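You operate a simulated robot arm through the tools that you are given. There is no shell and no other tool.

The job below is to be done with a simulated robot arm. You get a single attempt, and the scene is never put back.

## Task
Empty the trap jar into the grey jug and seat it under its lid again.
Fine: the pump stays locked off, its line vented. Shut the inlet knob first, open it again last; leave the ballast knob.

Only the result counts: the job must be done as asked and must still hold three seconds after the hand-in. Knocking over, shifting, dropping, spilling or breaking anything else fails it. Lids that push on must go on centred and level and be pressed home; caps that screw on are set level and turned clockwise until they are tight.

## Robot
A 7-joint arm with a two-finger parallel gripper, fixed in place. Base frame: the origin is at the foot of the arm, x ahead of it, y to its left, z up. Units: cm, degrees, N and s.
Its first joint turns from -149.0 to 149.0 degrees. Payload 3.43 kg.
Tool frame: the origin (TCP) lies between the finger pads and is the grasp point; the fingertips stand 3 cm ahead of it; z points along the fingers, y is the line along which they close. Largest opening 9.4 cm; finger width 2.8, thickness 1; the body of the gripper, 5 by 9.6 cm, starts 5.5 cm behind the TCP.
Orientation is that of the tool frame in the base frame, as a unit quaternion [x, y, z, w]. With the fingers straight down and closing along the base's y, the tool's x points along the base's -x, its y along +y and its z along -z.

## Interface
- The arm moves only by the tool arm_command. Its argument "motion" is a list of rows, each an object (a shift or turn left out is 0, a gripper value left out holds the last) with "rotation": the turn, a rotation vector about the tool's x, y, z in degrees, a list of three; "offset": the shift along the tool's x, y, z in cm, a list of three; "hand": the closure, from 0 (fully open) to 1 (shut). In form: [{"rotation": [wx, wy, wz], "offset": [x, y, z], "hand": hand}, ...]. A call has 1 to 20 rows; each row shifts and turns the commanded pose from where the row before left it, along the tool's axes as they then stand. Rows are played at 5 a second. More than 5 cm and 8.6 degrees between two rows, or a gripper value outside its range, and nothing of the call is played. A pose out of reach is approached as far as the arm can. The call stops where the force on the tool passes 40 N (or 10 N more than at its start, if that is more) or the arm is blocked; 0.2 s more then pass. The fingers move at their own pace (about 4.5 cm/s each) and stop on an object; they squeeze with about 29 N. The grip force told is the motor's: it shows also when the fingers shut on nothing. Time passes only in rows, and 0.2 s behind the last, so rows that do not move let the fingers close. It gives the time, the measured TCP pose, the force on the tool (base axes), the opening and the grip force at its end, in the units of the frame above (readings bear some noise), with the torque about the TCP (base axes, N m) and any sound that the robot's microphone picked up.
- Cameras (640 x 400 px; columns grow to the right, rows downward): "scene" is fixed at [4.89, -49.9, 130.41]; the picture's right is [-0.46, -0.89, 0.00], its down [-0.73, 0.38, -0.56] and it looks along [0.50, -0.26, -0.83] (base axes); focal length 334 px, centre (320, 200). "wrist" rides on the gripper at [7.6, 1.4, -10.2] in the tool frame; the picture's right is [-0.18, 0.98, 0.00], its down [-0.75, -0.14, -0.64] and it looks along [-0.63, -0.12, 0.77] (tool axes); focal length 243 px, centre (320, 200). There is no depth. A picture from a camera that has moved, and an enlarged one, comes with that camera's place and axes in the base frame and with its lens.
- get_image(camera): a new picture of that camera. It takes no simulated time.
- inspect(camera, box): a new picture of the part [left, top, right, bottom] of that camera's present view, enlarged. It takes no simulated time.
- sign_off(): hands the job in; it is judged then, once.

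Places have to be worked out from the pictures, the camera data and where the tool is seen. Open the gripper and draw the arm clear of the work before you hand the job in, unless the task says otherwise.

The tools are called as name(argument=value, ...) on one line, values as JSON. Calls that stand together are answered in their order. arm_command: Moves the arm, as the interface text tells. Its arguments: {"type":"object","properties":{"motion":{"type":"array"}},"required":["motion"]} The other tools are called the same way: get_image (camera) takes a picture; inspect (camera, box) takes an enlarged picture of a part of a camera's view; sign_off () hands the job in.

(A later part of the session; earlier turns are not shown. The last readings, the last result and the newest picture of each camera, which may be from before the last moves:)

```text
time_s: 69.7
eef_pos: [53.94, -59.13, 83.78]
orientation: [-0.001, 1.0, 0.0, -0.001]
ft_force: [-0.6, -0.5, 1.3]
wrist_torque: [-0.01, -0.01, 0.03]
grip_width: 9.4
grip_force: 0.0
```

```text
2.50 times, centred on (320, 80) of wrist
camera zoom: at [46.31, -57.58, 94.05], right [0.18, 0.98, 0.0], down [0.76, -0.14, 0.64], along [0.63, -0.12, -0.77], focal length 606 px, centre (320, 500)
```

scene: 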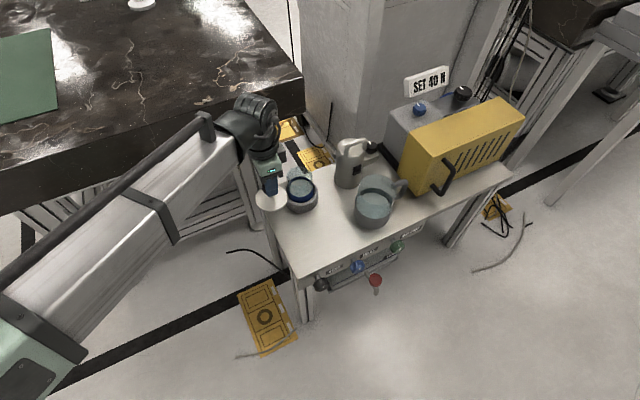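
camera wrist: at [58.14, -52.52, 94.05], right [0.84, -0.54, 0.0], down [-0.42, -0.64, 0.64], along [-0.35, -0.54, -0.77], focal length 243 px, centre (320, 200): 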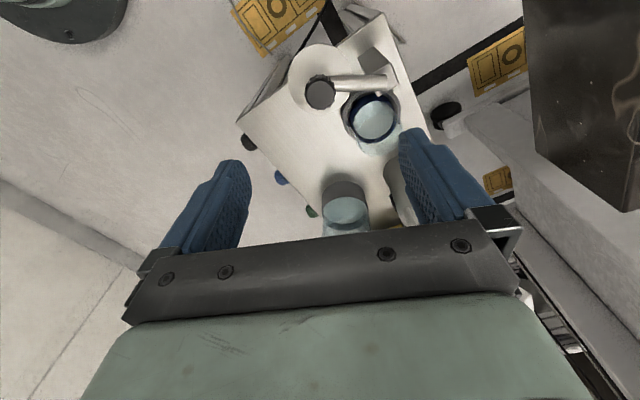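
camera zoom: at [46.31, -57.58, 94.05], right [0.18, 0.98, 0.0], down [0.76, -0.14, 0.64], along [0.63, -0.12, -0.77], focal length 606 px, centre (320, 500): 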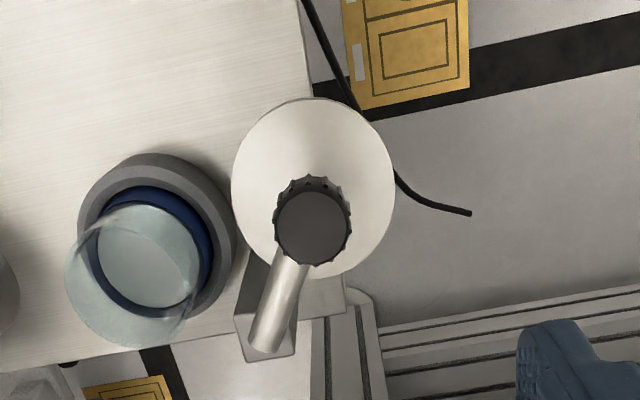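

From this view the jar axis is ≈(56.1, -69.7..-70.0) and the post spans y≈-64.3 to -61.6, so I'll narrow the finger opening a bit for clearance. Moving back in front of the table and pitching the tool to 25° below horizontal.

arm_command(motion=[{"offset": [4, -2.2, 1.7]}, {"offset": [4, -2.2, 1.7]}, {"offset": [4, -2.2, 1.7]}, {"offset": [4, -2.2, 1.7]}, {"offset": [4, -2.2, 1.7]}, {"rotation": [0, -8.1, 0], "hand": 0.12}, {"rotation": [0, -8.1, 0]}, {"rotation": [0, -8.1, 0]}, {"rotation": [0, -8.1, 0]}, {"rotation": [0, -8.1, 0]}, {"rotation": [0, -8.1, 0]}, {"rotation": [0, -8.1, 0]}, {"rotation": [0, -8.3, 0]}])

get_image(camera="wrist")

get_image(camera="scene")

```text
time_s: 72.5
eef_pos: [33.95, -70.03, 75.37]
orientation: [0.0, 0.843, 0.0, 0.537]
ft_force: [-0.2, -0.3, -0.7]
wrist_torque: [-0.03, 0.01, 0.0]
grip_width: 8.26
grip_force: 0.1
```

```text
taken
camera wrist: at [21.33, -68.58, 72.76], right [0.08, 0.98, 0.17], down [-0.26, -0.14, 0.95], along [0.96, -0.12, 0.25], focal length 243 px, centre (320, 200)
```

wrist: 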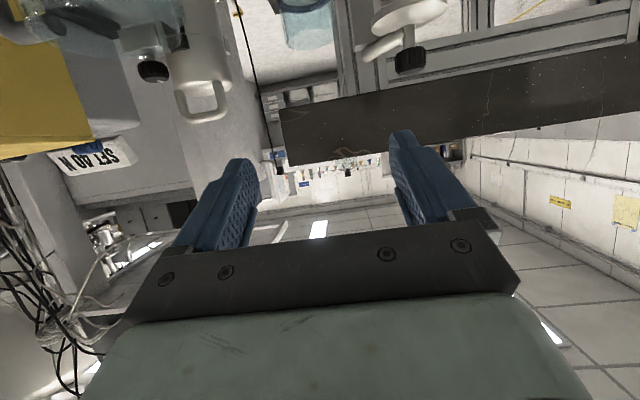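

```text
taken
```

scene: 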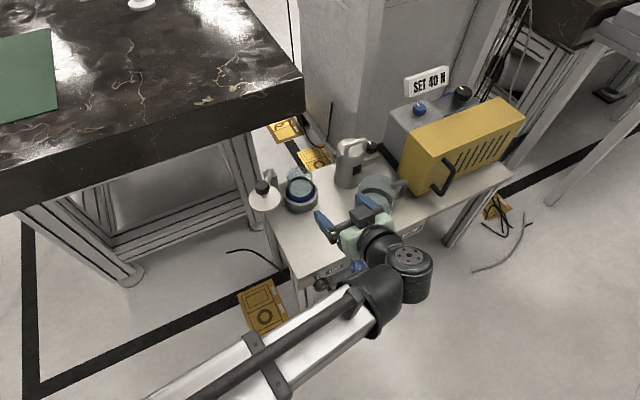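

Tool is pitched 25° down, opening 8.26 cm. I'll lower to grasp height in front of the table and check alignment with the jar.

arm_command(motion=[{"offset": [3.8, 0, 1.77]}, {"offset": [3.8, 0, 1.77]}, {"offset": [3.8, 0, 1.77]}, {"offset": [3.6, 0, 1.68]}])

get_image(camera="wrist")

inspect(camera="wrist", box=[240, 60, 440, 210])

inspect(camera="scene", box=[240, 140, 440, 290])

```text
time_s: 73.5
eef_pos: [33.99, -70.03, 58.69]
orientation: [-0.001, 0.843, 0.001, 0.537]
ft_force: [-0.1, -0.5, 0.4]
wrist_torque: [0.0, -0.03, -0.01]
grip_width: 8.28
grip_force: 0.1
```

```text
taken
camera wrist: at [21.38, -68.54, 56.13], right [0.08, 0.98, 0.17], down [-0.26, -0.14, 0.95], along [0.96, -0.12, 0.25], focal length 243 px, centre (320, 200)
```

wrist: 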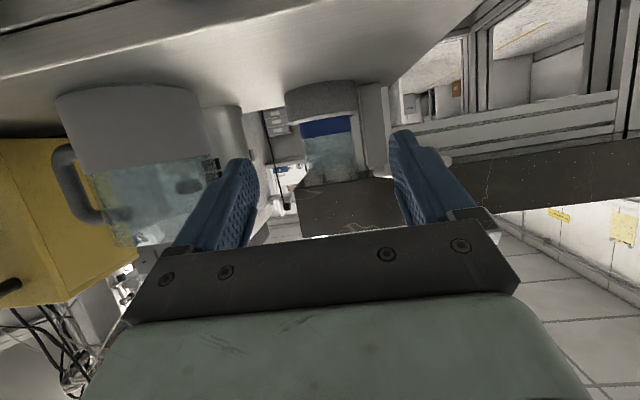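

```text
2.67 times, centred on (340, 135) of wrist
camera zoom: at [21.38, -68.54, 56.13], right [0.08, 0.98, 0.17], down [-0.26, -0.14, 0.95], along [0.96, -0.12, 0.25], focal length 647 px, centre (267, 373)
```

zoom: 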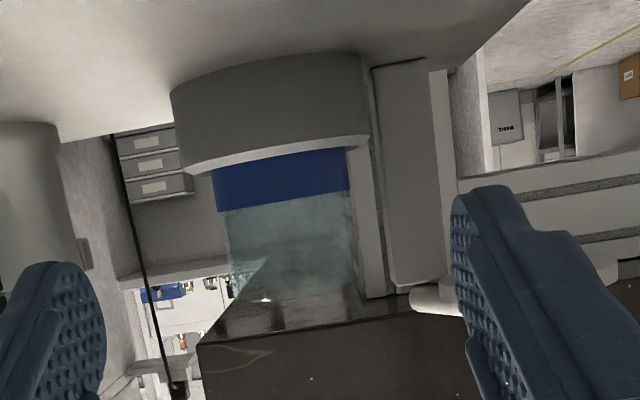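

```text
2.67 times, centred on (340, 215) of scene
camera zoom: at [4.89, -49.9, 130.41], right [-0.46, -0.89, 0.0], down [-0.73, 0.38, -0.56], along [0.5, -0.26, -0.83], focal length 890 px, centre (267, 160)
```

zoom: 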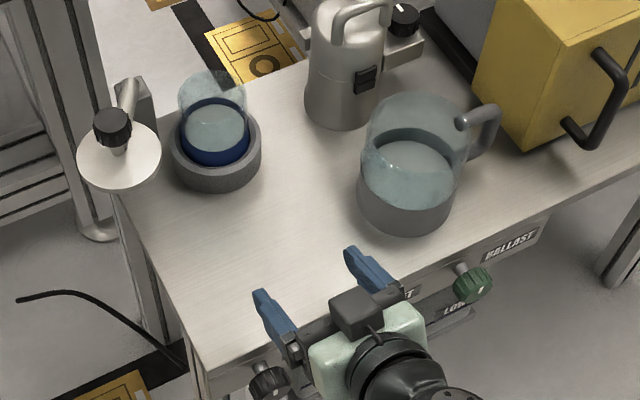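

The side view gives jar y≈-70.42, ring top ≈54.5, band top ≈56.2, rim ≈61.3. I'll shift to y=-70.4 and advance along +x at this height until the fingers begin to straddle the jar.

arm_command(motion=[{"offset": [0, -0.37, 0]}, {"offset": [-1.817, 0, 3.897]}, {"offset": [-1.817, 0, 3.897]}, {"offset": [-1.817, 0, 3.897]}, {"offset": [-1.69, 0, 3.62]}])

get_image(camera="wrist")

inspect(camera="scene", box=[250, 140, 370, 230])

```text
time_s: 74.7
eef_pos: [50.85, -70.59, 58.77]
orientation: [0.0, 0.844, 0.0, 0.537]
ft_force: [0.1, -0.1, 0.3]
wrist_torque: [0.02, 0.01, 0.0]
grip_width: 8.29
grip_force: 0.1
```

```text
taken
camera wrist: at [38.18, -69.03, 56.27], right [0.08, 0.98, 0.17], down [-0.26, -0.14, 0.95], along [0.96, -0.12, 0.25], focal length 243 px, centre (320, 200)
```

wrist: 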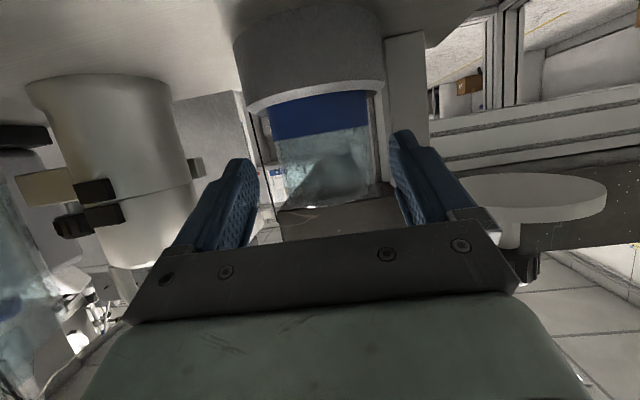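

```text
4.44 times, centred on (310, 185) of scene
camera zoom: at [4.89, -49.9, 130.41], right [-0.46, -0.89, 0.0], down [-0.73, 0.38, -0.56], along [0.5, -0.26, -0.83], focal length 1482 px, centre (364, 267)
```

zoom: 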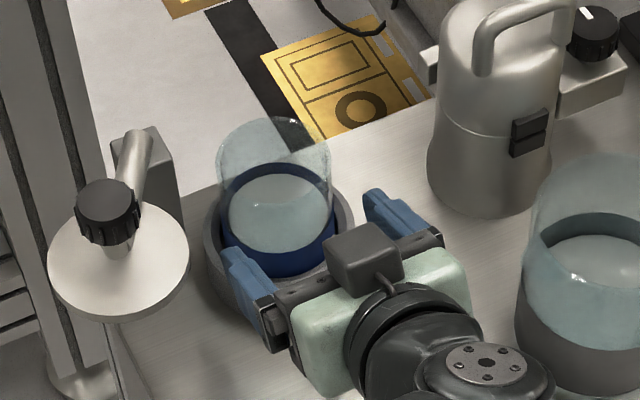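

The jar is centred between the fingers in both views. I'll advance the last 4.6 cm and check before closing.

arm_command(motion=[{"offset": [-0.845, 0, 1.813]}, {"offset": [-0.845, 0, 1.813]}, {"offset": [-0.32, 0, 0.68]}])

get_image(camera="wrist")

inspect(camera="scene", box=[250, 140, 370, 230])

```text
time_s: 75.5
eef_pos: [55.67, -70.42, 58.63]
orientation: [0.0, 0.844, 0.0, 0.536]
ft_force: [-0.2, -0.1, 0.1]
wrist_torque: [-0.01, -0.02, 0.0]
grip_width: 8.27
grip_force: 0.1
```

```text
taken
camera wrist: at [42.92, -68.97, 56.19], right [0.08, 0.98, 0.17], down [-0.26, -0.14, 0.95], along [0.96, -0.12, 0.25], focal length 243 px, centre (320, 200)
```

wrist: 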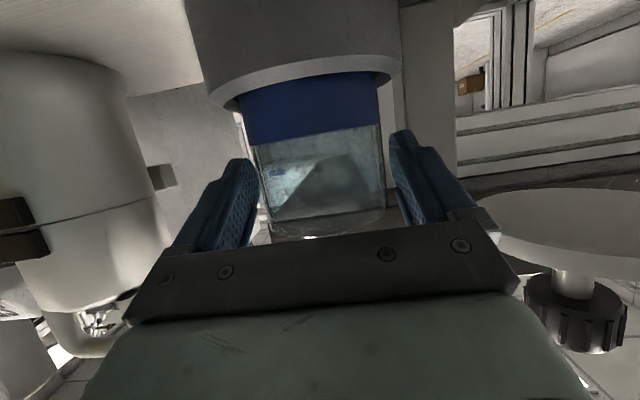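

```text
4.44 times, centred on (310, 185) of scene
camera zoom: at [4.89, -49.9, 130.41], right [-0.46, -0.89, 0.0], down [-0.73, 0.38, -0.56], along [0.5, -0.26, -0.83], focal length 1482 px, centre (364, 267)
```

zoom: 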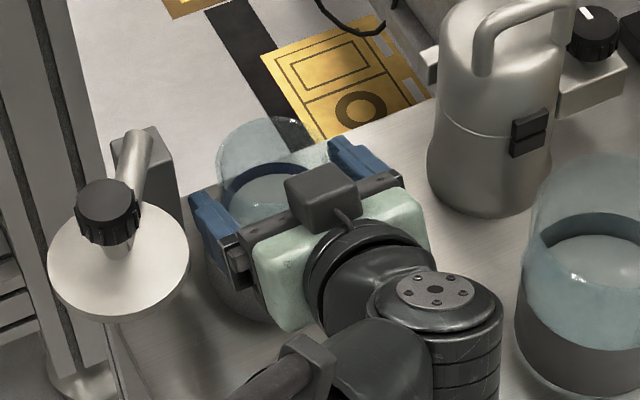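

Fingers straddle the bare glass above the blue band, well centred. Closing on the jar.

arm_command(motion=[{"hand": 0.22}, {"hand": 0.28}, {"hand": 1}, {"hand": 1}, {"hand": 1}])

get_image(camera="wrist")

```text
time_s: 76.7
eef_pos: [55.6, -70.46, 58.8]
orientation: [0.0, 0.844, 0.0, 0.537]
ft_force: [0.5, -0.3, 1.3]
wrist_torque: [0.02, -0.07, -0.03]
grip_width: 6.96
grip_force: 29.4
```

```text
taken
camera wrist: at [42.91, -68.97, 56.21], right [0.08, 0.98, 0.17], down [-0.26, -0.14, 0.95], along [0.96, -0.12, 0.25], focal length 243 px, centre (320, 200)
```

wrist: 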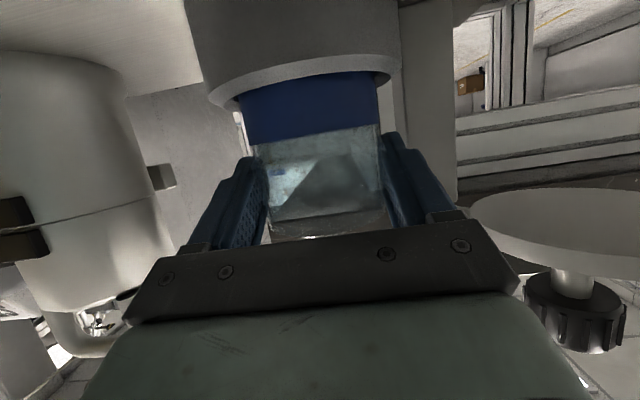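

Jar held at 6.96 cm with no side load. I'll lift slowly and straight up, checking the weight.

arm_command(motion=[{"offset": [-0.45, 0, -0.21]}, {"offset": [-0.45, 0, -0.21]}, {"offset": [-0.9, 0, -0.42]}, {"offset": [-0.9, 0, -0.42]}, {}])

inspect(camera="scene", box=[250, 130, 370, 230])

get_image(camera="wrist")

```text
time_s: 77.8
eef_pos: [55.63, -70.45, 61.85]
orientation: [0.0, 0.844, 0.0, 0.537]
ft_force: [-0.7, 0.2, -2.6]
wrist_torque: [-0.02, 0.06, 0.0]
grip_width: 6.97
grip_force: 29.4
```

```text
4.00 times, centred on (310, 180) of scene
camera zoom: at [4.89, -49.9, 130.41], right [-0.46, -0.89, 0.0], down [-0.73, 0.38, -0.56], along [0.5, -0.26, -0.83], focal length 1334 px, centre (360, 280)
```

zoom: 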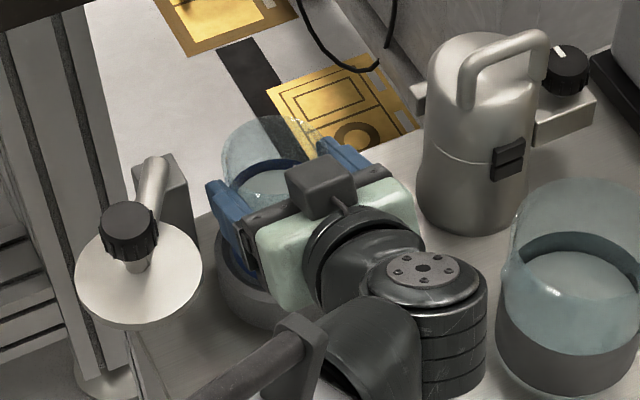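

```text
taken
camera wrist: at [42.99, -68.97, 59.19], right [0.08, 0.98, 0.17], down [-0.26, -0.14, 0.95], along [0.96, -0.12, 0.25], focal length 243 px, centre (320, 200)
```

wrist: 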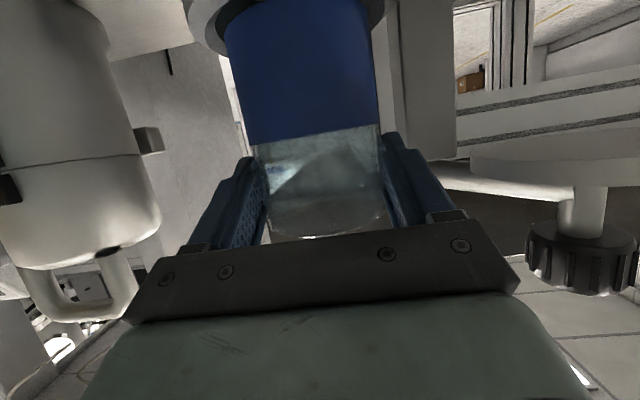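

The jar lifts cleanly (~2.6 N). Lifting further until it clears everything.

arm_command(motion=[{"offset": [-1.36, 0, -0.634]}, {"offset": [-1.8, 0, -0.845]}, {"offset": [-1.8, 0, -0.845]}, {"offset": [-1.8, 0, -0.845]}, {"offset": [-1.8, 0, -0.845]}, {"offset": [-1.8, 0, -0.845]}, {"offset": [-0.9, 0, -0.42]}, {}])

get_image(camera="scene")

get_image(camera="wrist")

```text
time_s: 79.7
eef_pos: [55.62, -70.38, 74.29]
orientation: [-0.001, 0.844, 0.001, 0.536]
ft_force: [0.3, -0.4, -2.3]
wrist_torque: [-0.01, 0.04, 0.01]
grip_width: 6.96
grip_force: 29.4
```

```text
taken
```

scene: 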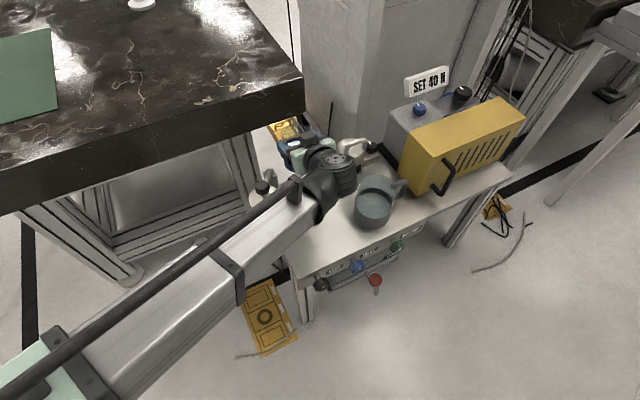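

```text
taken
camera wrist: at [43.0, -68.97, 71.6], right [0.08, 0.98, 0.17], down [-0.26, -0.14, 0.95], along [0.96, -0.12, 0.25], focal length 243 px, centre (320, 200)
```

wrist: 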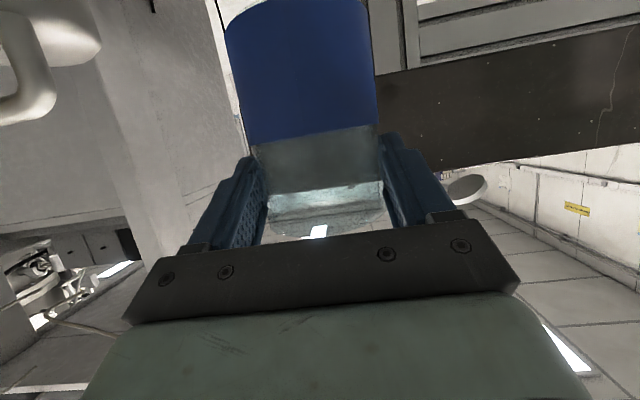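

Jar is securely held and clear. I'll carry it gently, first toward -x then -y, to a spot beside/above the jug (jug rim ≈62.7, jar bottom ≈67).

arm_command(motion=[{"offset": [0.4, 0, -0.86]}, {"offset": [0.853, 0, -1.828]}, {"offset": [0.853, 0, -1.828]}, {"offset": [0.853, 0, -1.828]}, {"offset": [0.853, 0, -1.828]}, {"offset": [0.853, 0, -1.828]}, {"offset": [0.4, -0.5, -0.86]}, {"offset": [0, -1.7, 0]}, {"offset": [0, -2, 0]}, {"offset": [0, -2, 0]}, {"offset": [0, -2, 0]}, {"offset": [0, -1.5, 0]}, {"offset": [0, -0.7, 0]}, {}])

get_image(camera="scene")

get_image(camera="wrist")

```text
time_s: 82.7
eef_pos: [43.63, -80.96, 74.11]
orientation: [-0.001, 0.844, 0.0, 0.536]
ft_force: [1.3, -1.2, -2.1]
wrist_torque: [0.0, 0.04, -0.03]
grip_width: 6.92
grip_force: 29.1
```

```text
taken
```

scene: 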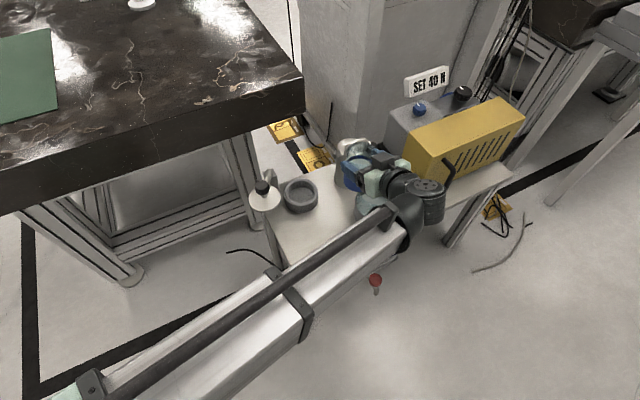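

```text
taken
camera wrist: at [30.99, -79.4, 71.64], right [0.08, 0.98, 0.17], down [-0.26, -0.14, 0.95], along [0.96, -0.12, 0.25], focal length 243 px, centre (320, 200)
```

wrist: 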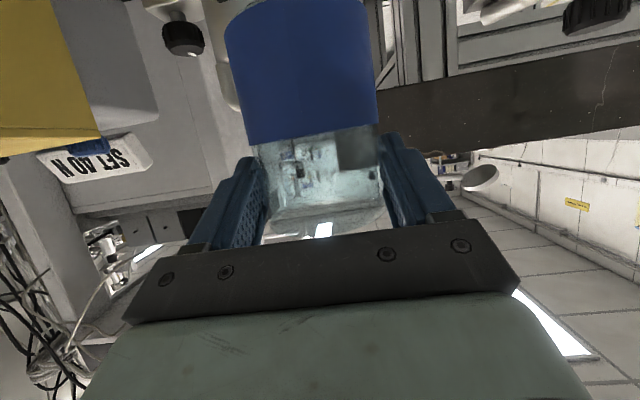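

The empty ring is visible and the jar is held near the jug. Checking the clearance in a zoom.

inspect(camera="scene", box=[320, 120, 470, 250])

```text
3.08 times, centred on (395, 185) of scene
camera zoom: at [4.89, -49.9, 130.41], right [-0.46, -0.89, 0.0], down [-0.73, 0.38, -0.56], along [0.5, -0.26, -0.83], focal length 1026 px, centre (89, 246)
```

zoom: 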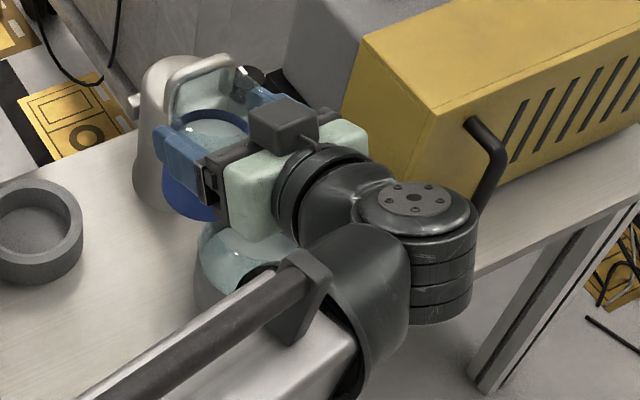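

Positions look right. Now I'll level the tool (jar tips back 25°, well within its freeboard) and start rolling toward the jug, staying at z≈74 up to 45° roll.

arm_command(motion=[{"rotation": [0, -4, 0]}, {"rotation": [0, -7, 0]}, {"rotation": [0, -7, 0]}, {"rotation": [0, -7, 0]}, {"rotation": [0, 0, 4]}, {"rotation": [0, 0, 5]}, {"rotation": [0, 0, 5]}, {"rotation": [0, 0, 5]}, {"rotation": [0, 0, 5]}, {"rotation": [0, 0, 5]}, {"rotation": [0, 0, 5]}, {"rotation": [0, 0, 5]}, {"rotation": [0, 0, 5]}, {}])

inspect(camera="scene", box=[320, 120, 470, 250])

get_image(camera="wrist")

```text
time_s: 85.7
eef_pos: [43.65, -80.83, 74.21]
orientation: [0.265, 0.656, 0.265, 0.655]
ft_force: [0.4, 0.1, -2.2]
wrist_torque: [-0.07, 0.04, 0.04]
grip_width: 6.95
grip_force: 29.2
```

```text
3.08 times, centred on (395, 185) of scene
camera zoom: at [4.89, -49.9, 130.41], right [-0.46, -0.89, 0.0], down [-0.73, 0.38, -0.56], along [0.5, -0.26, -0.83], focal length 1026 px, centre (89, 246)
```

zoom: 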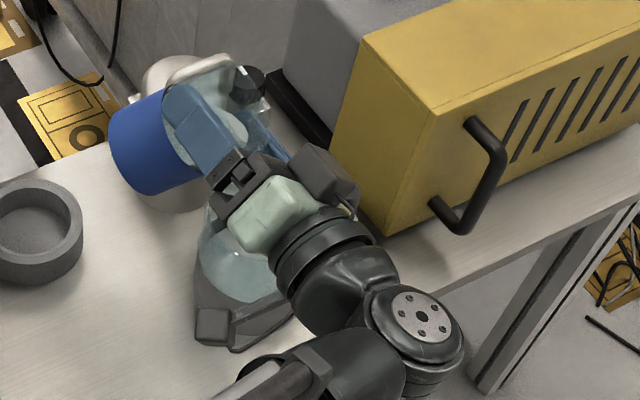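

```text
taken
camera wrist: at [33.3, -74.45, 69.7], right [0.0, 0.58, 0.82], down [-0.64, -0.63, 0.44], along [0.77, -0.52, 0.37], focal length 243 px, centre (320, 200)
```

wrist: 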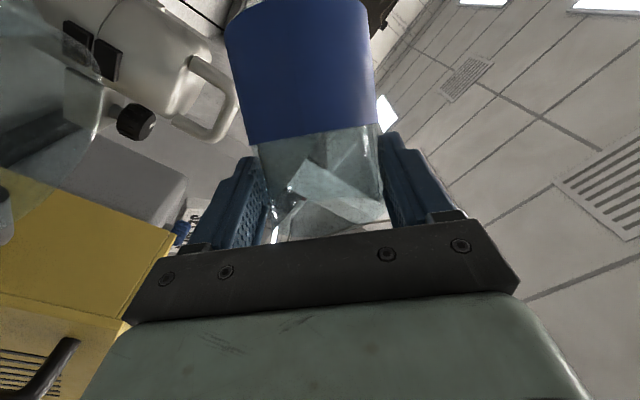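

At 44° roll nothing has left the jar yet, and its lip is over the jug. I'll lower and shift so the lip stays over the jug's centre, still without more tilt.

arm_command(motion=[{"offset": [0.35, -0.73, -0.08]}, {"offset": [0.35, -0.73, -0.08]}, {"offset": [0.35, -0.73, -0.08]}, {"offset": [0.35, -0.73, -0.08]}, {"offset": [0.35, -0.73, -0.08]}, {}])

inspect(camera="scene", box=[320, 130, 440, 240])

get_image(camera="wrist")

```text
time_s: 87.0
eef_pos: [43.26, -82.23, 70.42]
orientation: [0.265, 0.656, 0.265, 0.655]
ft_force: [-0.4, -0.2, -2.3]
wrist_torque: [-0.08, 0.08, 0.0]
grip_width: 6.94
grip_force: 28.9
```

```text
3.64 times, centred on (380, 185) of scene
camera zoom: at [4.89, -49.9, 130.41], right [-0.46, -0.89, 0.0], down [-0.73, 0.38, -0.56], along [0.5, -0.26, -0.83], focal length 1213 px, centre (102, 254)
```

zoom: 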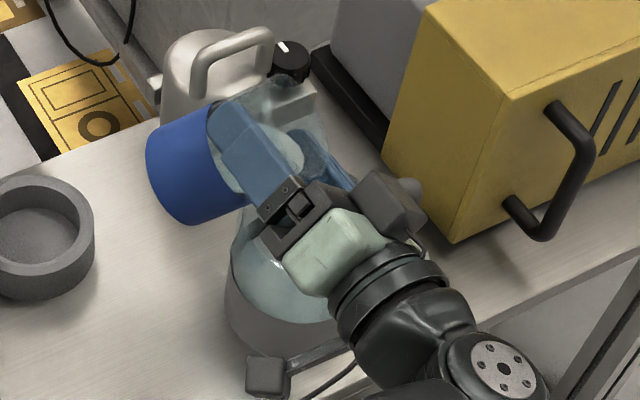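

```text
taken
camera wrist: at [32.88, -75.85, 65.94], right [0.0, 0.58, 0.81], down [-0.64, -0.62, 0.45], along [0.77, -0.52, 0.37], focal length 243 px, centre (320, 200)
```

wrist: 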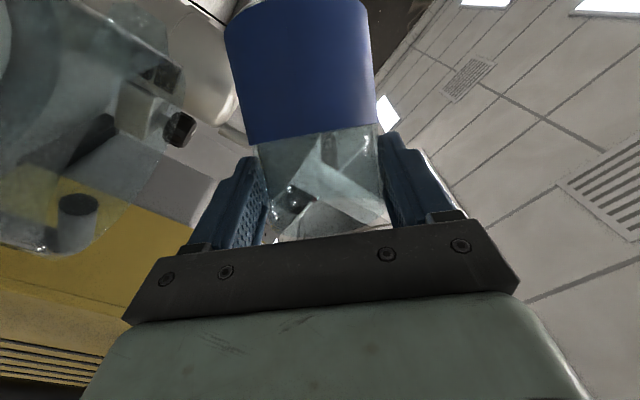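

Lip is over the jug. Now pouring: rolling slowly to about 74° while watching.

arm_command(motion=[{"rotation": [0, 0, 2.5]}, {"rotation": [0, 0, 2.5]}, {"rotation": [0, 0, 2.5]}, {"rotation": [0, 0, 2.5]}, {"rotation": [0, 0, 2.5]}, {"rotation": [0, 0, 2.5]}, {"rotation": [0, 0, 2]}, {"rotation": [0, 0, 2]}, {"rotation": [0, 0, 2]}, {"rotation": [0, 0, 2]}, {"rotation": [0, 0, 2]}, {"rotation": [0, 0, 2]}])

inspect(camera="scene", box=[320, 130, 440, 240])

get_image(camera="wrist")

```text
time_s: 89.7
eef_pos: [43.34, -82.33, 70.32]
orientation: [0.41, 0.576, 0.411, 0.575]
ft_force: [0.3, -0.3, -2.6]
wrist_torque: [-0.05, 0.06, 0.03]
grip_width: 6.9
grip_force: 29.1
```

```text
3.64 times, centred on (380, 185) of scene
camera zoom: at [4.89, -49.9, 130.41], right [-0.46, -0.89, 0.0], down [-0.73, 0.38, -0.56], along [0.5, -0.26, -0.83], focal length 1213 px, centre (102, 254)
```

zoom: 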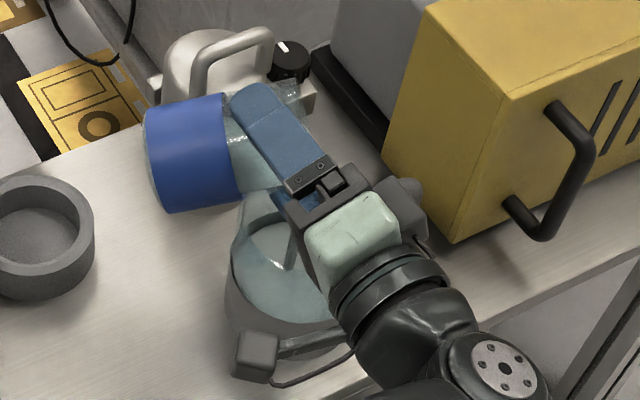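

```text
taken
camera wrist: at [32.88, -74.57, 69.28], right [0.0, 0.15, 0.99], down [-0.64, -0.76, 0.11], along [0.77, -0.63, 0.09], focal length 243 px, centre (320, 200)
```

wrist: 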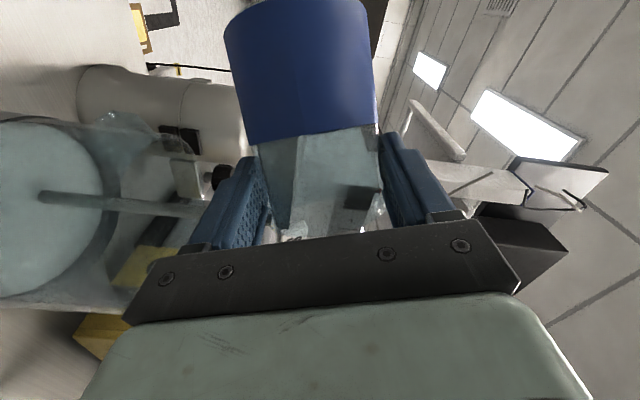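

The stream is visible and landing well inside the jug. I'll keep rolling slowly.

arm_command(motion=[{}, {"rotation": [0, 0, 2]}, {"rotation": [0, 0, 2]}, {"rotation": [0, 0, 2]}, {"rotation": [0, 0, 2]}, {}, {"rotation": [0, 0, 2]}, {"rotation": [0, 0, 2]}, {"rotation": [0, 0, 2]}, {"rotation": [0, 0, 2]}, {}])

inspect(camera="scene", box=[320, 130, 440, 240])

get_image(camera="wrist")

```text
time_s: 92.0
eef_pos: [43.16, -82.33, 70.51]
orientation: [0.487, 0.514, 0.486, 0.512]
ft_force: [0.2, -0.8, -0.8]
wrist_torque: [-0.03, 0.01, -0.01]
grip_width: 6.93
grip_force: 29.0
```

```text
3.64 times, centred on (380, 185) of scene
camera zoom: at [4.89, -49.9, 130.41], right [-0.46, -0.89, 0.0], down [-0.73, 0.38, -0.56], along [0.5, -0.26, -0.83], focal length 1213 px, centre (102, 254)
```

zoom: 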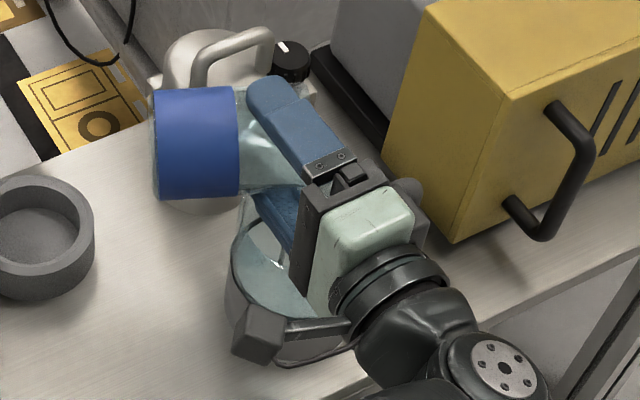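

```text
taken
camera wrist: at [32.9, -74.54, 71.46], right [0.0, -0.13, 0.99], down [-0.64, -0.76, -0.1], along [0.77, -0.64, -0.09], focal length 243 px, centre (320, 200)
```

wrist: 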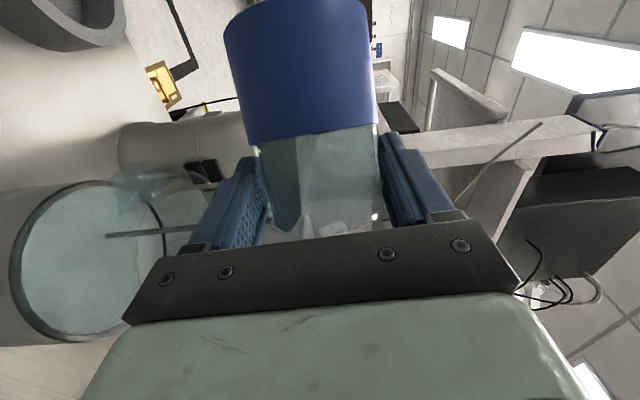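

Still pouring neatly into the jug, weight nearly gone. Continuing to roll past horizontal while shifting slightly toward -y to keep the lip over the jug.

arm_command(motion=[{"rotation": [0, 0, 2.5], "offset": [-0.1, 0.0, 0]}, {"rotation": [0, 0, 2.5], "offset": [-0.1, 0.01, 0]}, {"rotation": [0, 0, 2.5], "offset": [-0.1, 0.01, 0]}, {"rotation": [0, 0, 2.5], "offset": [-0.1, 0.02, 0]}, {}, {"rotation": [0, 0, 2.5], "offset": [-0.1, 0.02, 0]}, {"rotation": [0, 0, 2.5], "offset": [-0.1, 0.03, 0]}, {"rotation": [0, 0, 2.5], "offset": [-0.1, 0.03, 0]}, {"rotation": [0, 0, 2.5], "offset": [-0.1, 0.04, 0]}, {}])

inspect(camera="scene", box=[320, 130, 440, 240])

get_image(camera="wrist")

```text
time_s: 94.2
eef_pos: [43.34, -83.08, 70.38]
orientation: [0.569, 0.422, 0.568, 0.42]
ft_force: [0.2, -0.2, -0.6]
wrist_torque: [-0.02, 0.07, -0.02]
grip_width: 6.91
grip_force: 28.8
```

```text
3.64 times, centred on (380, 185) of scene
camera zoom: at [4.89, -49.9, 130.41], right [-0.46, -0.89, 0.0], down [-0.73, 0.38, -0.56], along [0.5, -0.26, -0.83], focal length 1213 px, centre (102, 254)
```

zoom: 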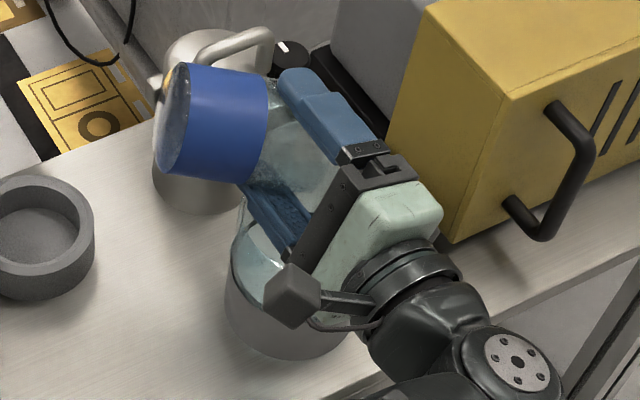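

```text
taken
camera wrist: at [32.87, -76.2, 74.06], right [0.0, -0.46, 0.89], down [-0.64, -0.68, -0.35], along [0.77, -0.57, -0.3], focal length 243 px, centre (320, 200)
```

wrist: 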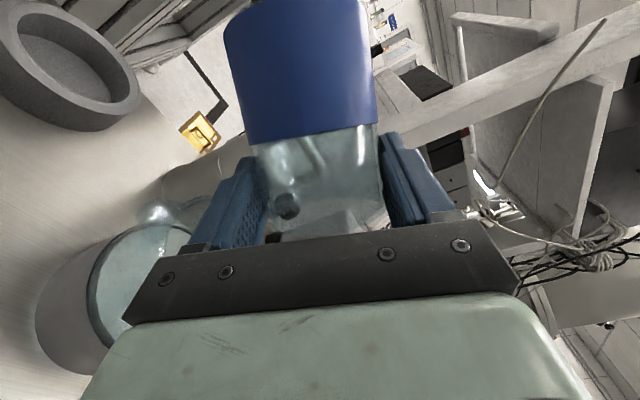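

The stream has stopped at ~107°. I'll roll on to about 130° and hold to drain the last drops.

arm_command(motion=[{"rotation": [0, 0, 3], "offset": [-0.07, 0.04, 0]}, {"rotation": [0, 0, 3], "offset": [-0.07, 0.04, 0]}, {"rotation": [0, 0, 3], "offset": [-0.07, 0.04, 0]}, {"rotation": [0, 0, 3], "offset": [-0.07, 0.04, 0]}, {"rotation": [0, 0, 3], "offset": [-0.07, 0.04, 0]}, {"rotation": [0, 0, 3], "offset": [-0.07, 0.04, 0]}, {"rotation": [0, 0, 3], "offset": [-0.07, 0.04, 0]}, {"rotation": [0, 0, 3], "offset": [-0.07, 0.04, 0]}, {}, {}, {}, {}, {}, {}, {}, {}])

inspect(camera="scene", box=[320, 130, 440, 240])

inspect(camera="wrist", box=[200, 100, 420, 250])

```text
time_s: 97.7
eef_pos: [43.22, -83.68, 70.34]
orientation: [0.644, 0.294, 0.643, 0.293]
ft_force: [-0.7, 0.1, -2.1]
wrist_torque: [-0.01, 0.06, 0.04]
grip_width: 6.89
grip_force: 29.5
```

```text
3.64 times, centred on (380, 185) of scene
camera zoom: at [4.89, -49.9, 130.41], right [-0.46, -0.89, 0.0], down [-0.73, 0.38, -0.56], along [0.5, -0.26, -0.83], focal length 1213 px, centre (102, 254)
```

zoom: 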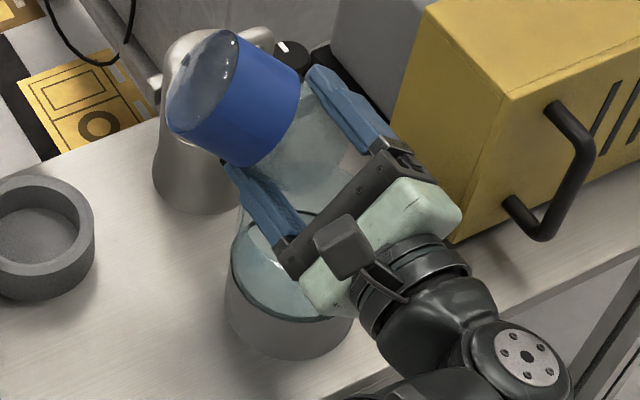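

```text
2.67 times, centred on (310, 175) of wrist
camera zoom: at [32.89, -78.88, 76.59], right [0.0, -0.78, 0.62], down [-0.64, -0.48, -0.6], along [0.77, -0.4, -0.5], focal length 647 px, centre (347, 267)
```

zoom: 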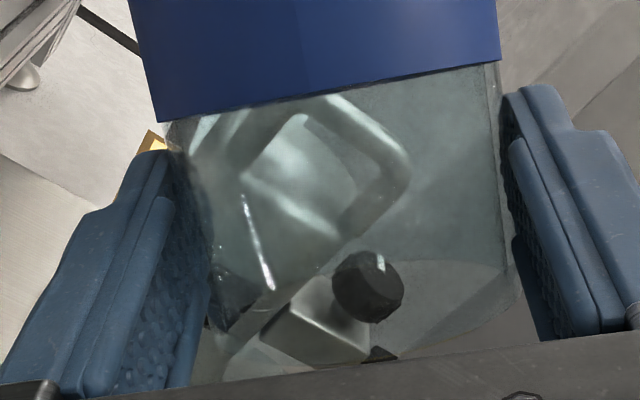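

The jar looks empty (tilt ~126°, nothing running). I'll raise 5 cm over the jug and then roll back upright.

arm_command(motion=[{}, {}, {"offset": [0.66, 0.755, 0]}, {"offset": [0.66, 0.755, 0]}, {"offset": [0.66, 0.755, 0]}, {"offset": [0.66, 0.755, 0]}, {"offset": [0.66, 0.755, 0]}, {"rotation": [0, 0, -5]}, {"rotation": [0, 0, -5]}, {"rotation": [0, 0, -5]}, {"rotation": [0, 0, -5]}, {"rotation": [0, 0, -5]}, {"rotation": [0, 0, -5]}, {"rotation": [0, 0, -5]}, {"rotation": [0, 0, -5]}, {"rotation": [0, 0, -5]}, {"rotation": [0, 0, -5]}, {"rotation": [0, 0, -5]}, {"rotation": [0, 0, -5]}, {"rotation": [0, 0, -5]}])

inspect(camera="scene", box=[320, 120, 440, 240])

```text
time_s: 101.8
eef_pos: [43.4, -83.65, 75.48]
orientation: [0.384, 0.594, 0.384, 0.593]
ft_force: [-0.3, -0.5, -0.3]
wrist_torque: [-0.04, 0.05, -0.01]
grip_width: 6.88
grip_force: 28.7
```

```text
3.33 times, centred on (380, 180) of scene
camera zoom: at [4.89, -49.9, 130.41], right [-0.46, -0.89, 0.0], down [-0.73, 0.38, -0.56], along [0.5, -0.26, -0.83], focal length 1112 px, centre (120, 267)
```

zoom: 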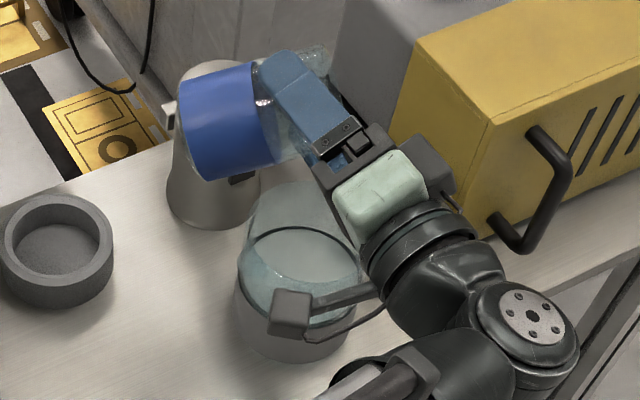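

No spill visible and the jug's level has risen. Rolling back the remaining ~66° and restoring the 25° pitch so the jar is upright.

arm_command(motion=[{"rotation": [0, 0, -6]}, {"rotation": [0, 0, -6]}, {"rotation": [0, 0, -6]}, {"rotation": [0, 0, -6]}, {"rotation": [0, 0, -6]}, {"rotation": [0, 0, -6]}, {"rotation": [0, 0, -6]}, {"rotation": [0, 0, -6]}, {"rotation": [0, 0, -6]}, {"rotation": [0, 0, -6]}, {"rotation": [0, 0, -5.8]}, {"rotation": [0, 6.25, 0]}, {"rotation": [0, 6.25, 0]}, {"rotation": [0, 6.25, 0]}, {"rotation": [0, 6.25, 0]}, {}])

inspect(camera="scene", box=[320, 120, 440, 240])

get_image(camera="wrist")

```text
time_s: 105.2
eef_pos: [43.27, -83.64, 75.47]
orientation: [0.0, 0.844, 0.002, 0.536]
ft_force: [1.1, -0.3, -1.5]
wrist_torque: [-0.02, 0.03, 0.02]
grip_width: 6.89
grip_force: 29.5
```

```text
3.33 times, centred on (380, 180) of scene
camera zoom: at [4.89, -49.9, 130.41], right [-0.46, -0.89, 0.0], down [-0.73, 0.38, -0.56], along [0.5, -0.26, -0.83], focal length 1112 px, centre (120, 267)
```

zoom: 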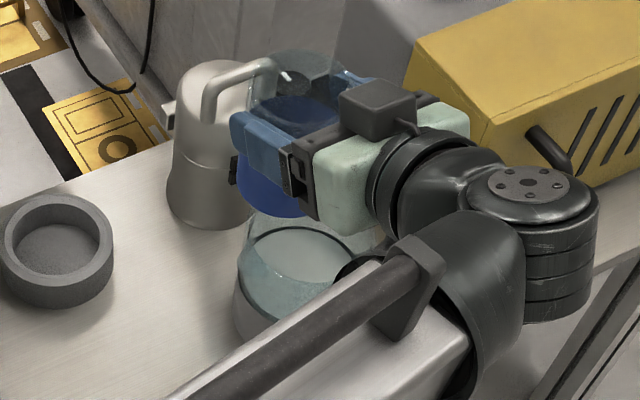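

```text
taken
camera wrist: at [30.63, -82.22, 72.94], right [0.08, 0.98, 0.17], down [-0.26, -0.14, 0.95], along [0.96, -0.12, 0.24], focal length 243 px, centre (320, 200)
```

wrist: 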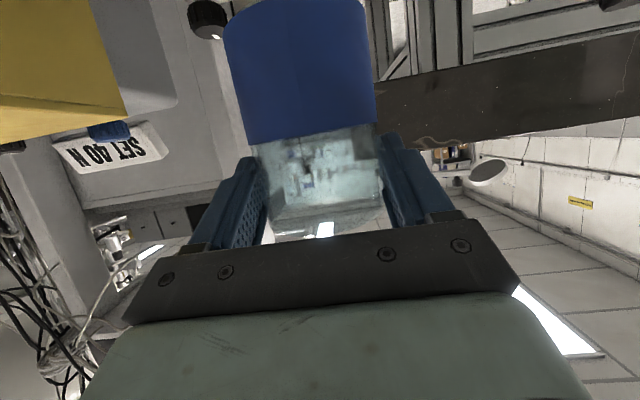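

Jar is upright and unchanged in the grip. Carrying it back: +y first, then +x, to above its ring.

arm_command(motion=[{"offset": [0, 2.2, 0]}, {"offset": [0, 2.75, 0]}, {"offset": [0, 2.75, 0]}, {"offset": [0, 2.75, 0]}, {"offset": [0, 2.75, 0]}, {"offset": [-0.653, 0, 1.4]}, {"offset": [-1.306, 0, 2.8]}, {"offset": [-1.306, 0, 2.8]}, {"offset": [-1.306, 0, 2.8]}, {"offset": [-0.653, 0, 1.4]}, {}, {}])

get_image(camera="wrist")

inspect(camera="scene", box=[240, 110, 420, 240])

```text
time_s: 107.8
eef_pos: [55.71, -70.48, 75.48]
orientation: [0.001, 0.844, 0.001, 0.536]
ft_force: [0.5, -0.8, -2.1]
wrist_torque: [0.01, 0.02, 0.04]
grip_width: 6.87
grip_force: 29.3
```

```text
taken
camera wrist: at [43.09, -69.01, 73.03], right [0.08, 0.98, 0.17], down [-0.26, -0.14, 0.95], along [0.96, -0.12, 0.25], focal length 243 px, centre (320, 200)
```

wrist: 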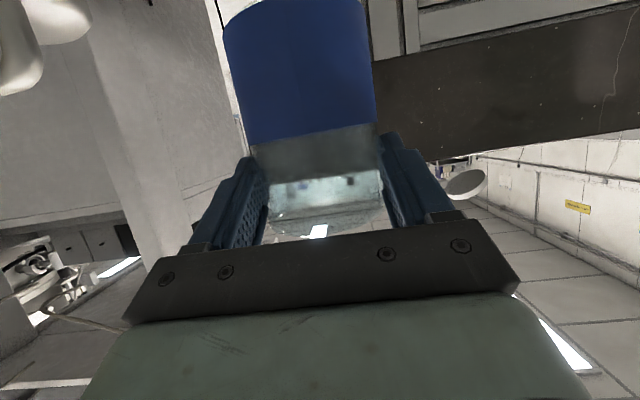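

```text
3.08 times, centred on (330, 175) of scene
camera zoom: at [4.89, -49.9, 130.41], right [-0.46, -0.89, 0.0], down [-0.73, 0.38, -0.56], along [0.5, -0.26, -0.83], focal length 1026 px, centre (289, 277)
```

zoom: 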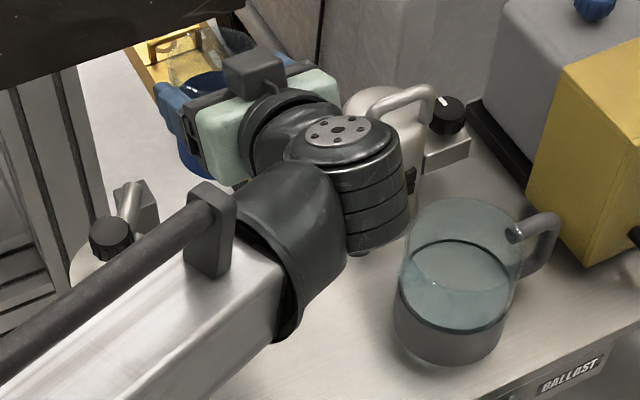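

Aligned over the ring (55.7, -70.5). Lowering to just above the ring top, then I'll check.

arm_command(motion=[{"offset": [2.81, 0, 1.31]}, {"offset": [2.81, 0, 1.31]}, {"offset": [2.81, 0, 1.31]}, {"offset": [2.45, 0, 1.14]}, {}])

get_image(camera="wrist")

inspect(camera="scene", box=[250, 130, 370, 230])

```text
time_s: 109.0
eef_pos: [55.72, -70.44, 63.46]
orientation: [0.001, 0.843, 0.001, 0.537]
ft_force: [-0.3, -0.4, -0.9]
wrist_torque: [0.02, -0.03, -0.02]
grip_width: 6.87
grip_force: 29.1
```

```text
taken
camera wrist: at [43.07, -68.99, 60.95], right [0.08, 0.98, 0.17], down [-0.26, -0.14, 0.95], along [0.96, -0.12, 0.25], focal length 243 px, centre (320, 200)
```

wrist: 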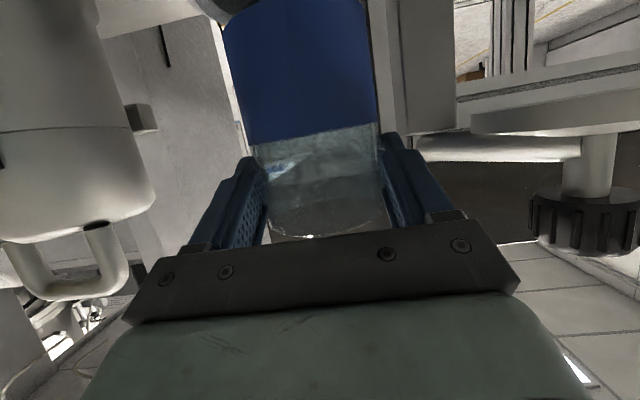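

```text
4.00 times, centred on (310, 180) of scene
camera zoom: at [4.89, -49.9, 130.41], right [-0.46, -0.89, 0.0], down [-0.73, 0.38, -0.56], along [0.5, -0.26, -0.83], focal length 1334 px, centre (360, 280)
```

zoom: 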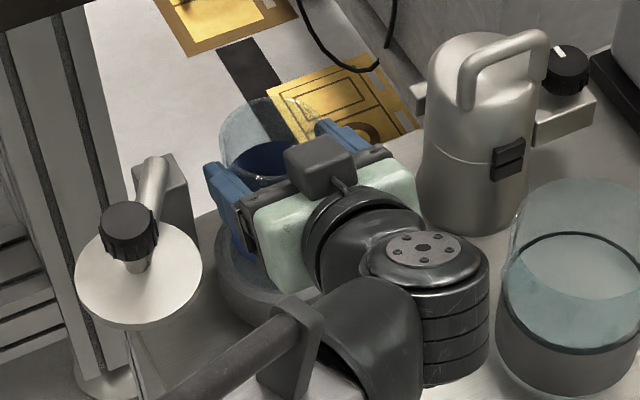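

Alignment matches the lift-out view. Lowering gently into the ring in small steps, watching for contact.

arm_command(motion=[{"offset": [0.725, 0, 0.338]}, {"offset": [0.725, 0, 0.338]}, {"offset": [0.725, 0, 0.338]}, {"offset": [0.725, 0, 0.338]}, {"offset": [0.45, 0, 0.21]}, {}])

```text
time_s: 110.5
eef_pos: [55.65, -70.47, 59.76]
orientation: [0.001, 0.844, 0.002, 0.537]
ft_force: [-0.1, -0.8, -0.5]
wrist_torque: [-0.02, 0.0, 0.02]
grip_width: 6.87
grip_force: 28.5
```

No contact yet at z=59.76 (original grasp was ≈58.75). Lowering the last centimetre in fine steps.

arm_command(motion=[{"offset": [0.27, 0, 0.127]}, {"offset": [0.27, 0, 0.127]}, {"offset": [0.18, 0, 0.085]}, {"offset": [0.09, 0, 0.042]}, {}])

```text
time_s: 111.7
eef_pos: [55.6, -70.48, 59.03]
orientation: [0.0, 0.844, 0.002, 0.536]
ft_force: [-0.6, -0.4, -1.3]
wrist_torque: [0.01, 0.01, -0.01]
grip_width: 6.87
grip_force: 29.1
```

arm_command(motion=[{"offset": [0.09, 0, 0.042]}, {}, {"offset": [0.09, 0, 0.042]}, {}])

```text
time_s: 112.7
eef_pos: [55.64, -70.41, 58.78]
orientation: [0.001, 0.843, 0.001, 0.538]
ft_force: [0.9, -1.2, 8.9]
wrist_torque: [0.14, -0.12, -0.04]
grip_width: 6.87
grip_force: 29.2
```

Contact at +8.9 N at z=58.78, the original height: the jar is bottomed in its ring. I'll ease the load, open to 8.3 cm and check.

arm_command(motion=[{"offset": [-0.045, 0, -0.021]}, {"hand": 0.2}, {"hand": 0.12}, {"hand": 0.12}, {"hand": 0.12}])

get_image(camera="wrist")

inspect(camera="scene", box=[250, 130, 370, 230])

```text
time_s: 113.8
eef_pos: [55.66, -70.42, 58.78]
orientation: [0.001, 0.844, 0.001, 0.536]
ft_force: [0.5, -0.5, 0.2]
wrist_torque: [0.02, 0.04, 0.01]
grip_width: 8.29
grip_force: 0.0
```

```text
taken
camera wrist: at [42.98, -68.92, 56.25], right [0.08, 0.98, 0.17], down [-0.26, -0.14, 0.95], along [0.96, -0.12, 0.25], focal length 243 px, centre (320, 200)
```

wrist: 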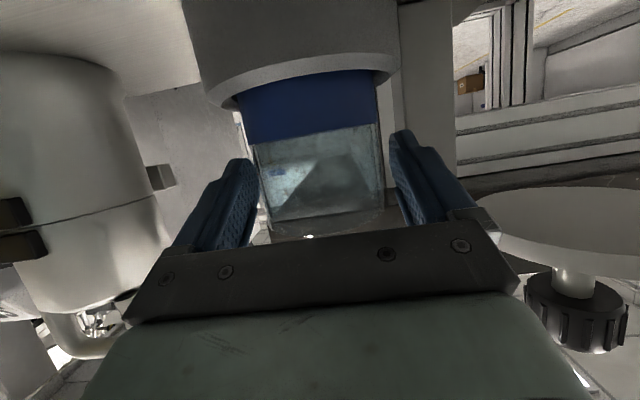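

```text
4.00 times, centred on (310, 180) of scene
camera zoom: at [4.89, -49.9, 130.41], right [-0.46, -0.89, 0.0], down [-0.73, 0.38, -0.56], along [0.5, -0.26, -0.83], focal length 1334 px, centre (360, 280)
```

zoom: 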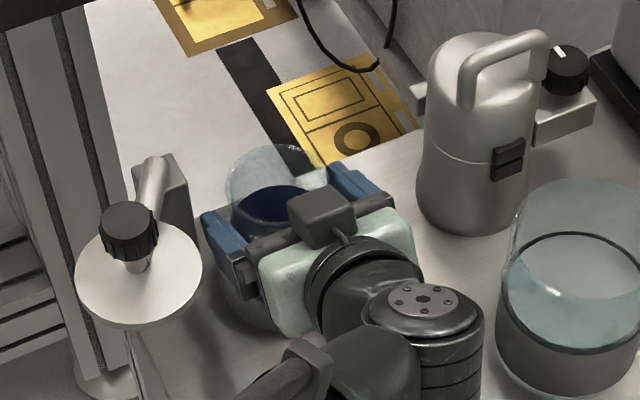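

The jar stands in its ring as before. Backing straight out along -x.

arm_command(motion=[{"offset": [0.845, 0, -1.81]}, {"offset": [1.69, 0, -3.63]}, {"offset": [1.86, 0, -3.99]}, {"offset": [1.86, 0, -3.99]}, {"offset": [1.86, 0, -3.99]}, {"offset": [1.0, 0, -2.2]}])

inspect(camera="scene", box=[250, 140, 350, 220])

inspect(camera="wrist", box=[240, 60, 440, 210])

```text
time_s: 115.2
eef_pos: [34.14, -70.55, 58.79]
orientation: [0.001, 0.844, 0.001, 0.537]
ft_force: [-0.1, 0.2, 0.1]
wrist_torque: [0.0, 0.0, 0.0]
grip_width: 8.29
grip_force: 0.0
```

```text
5.00 times, centred on (300, 180) of scene
camera zoom: at [4.89, -49.9, 130.41], right [-0.46, -0.89, 0.0], down [-0.73, 0.38, -0.56], along [0.5, -0.26, -0.83], focal length 1668 px, centre (420, 300)
```

zoom: 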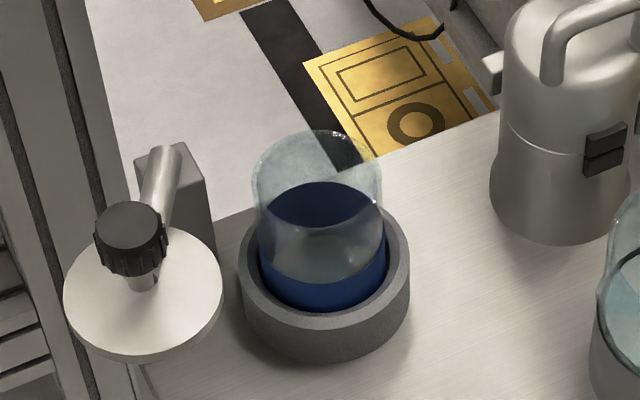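

```text
2.67 times, centred on (340, 135) of wrist
camera zoom: at [21.41, -69.01, 56.31], right [0.08, 0.98, 0.17], down [-0.26, -0.14, 0.95], along [0.96, -0.12, 0.25], focal length 647 px, centre (267, 373)
```

zoom: 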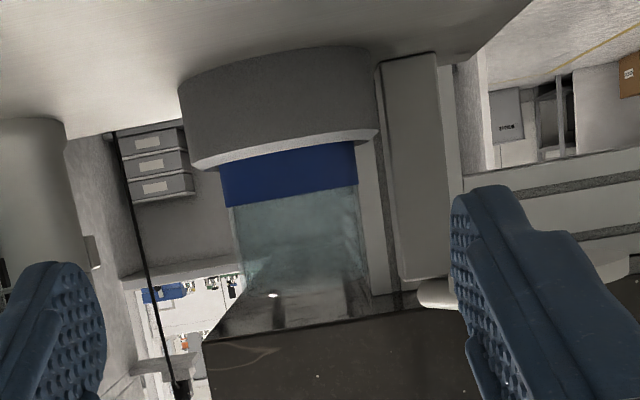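

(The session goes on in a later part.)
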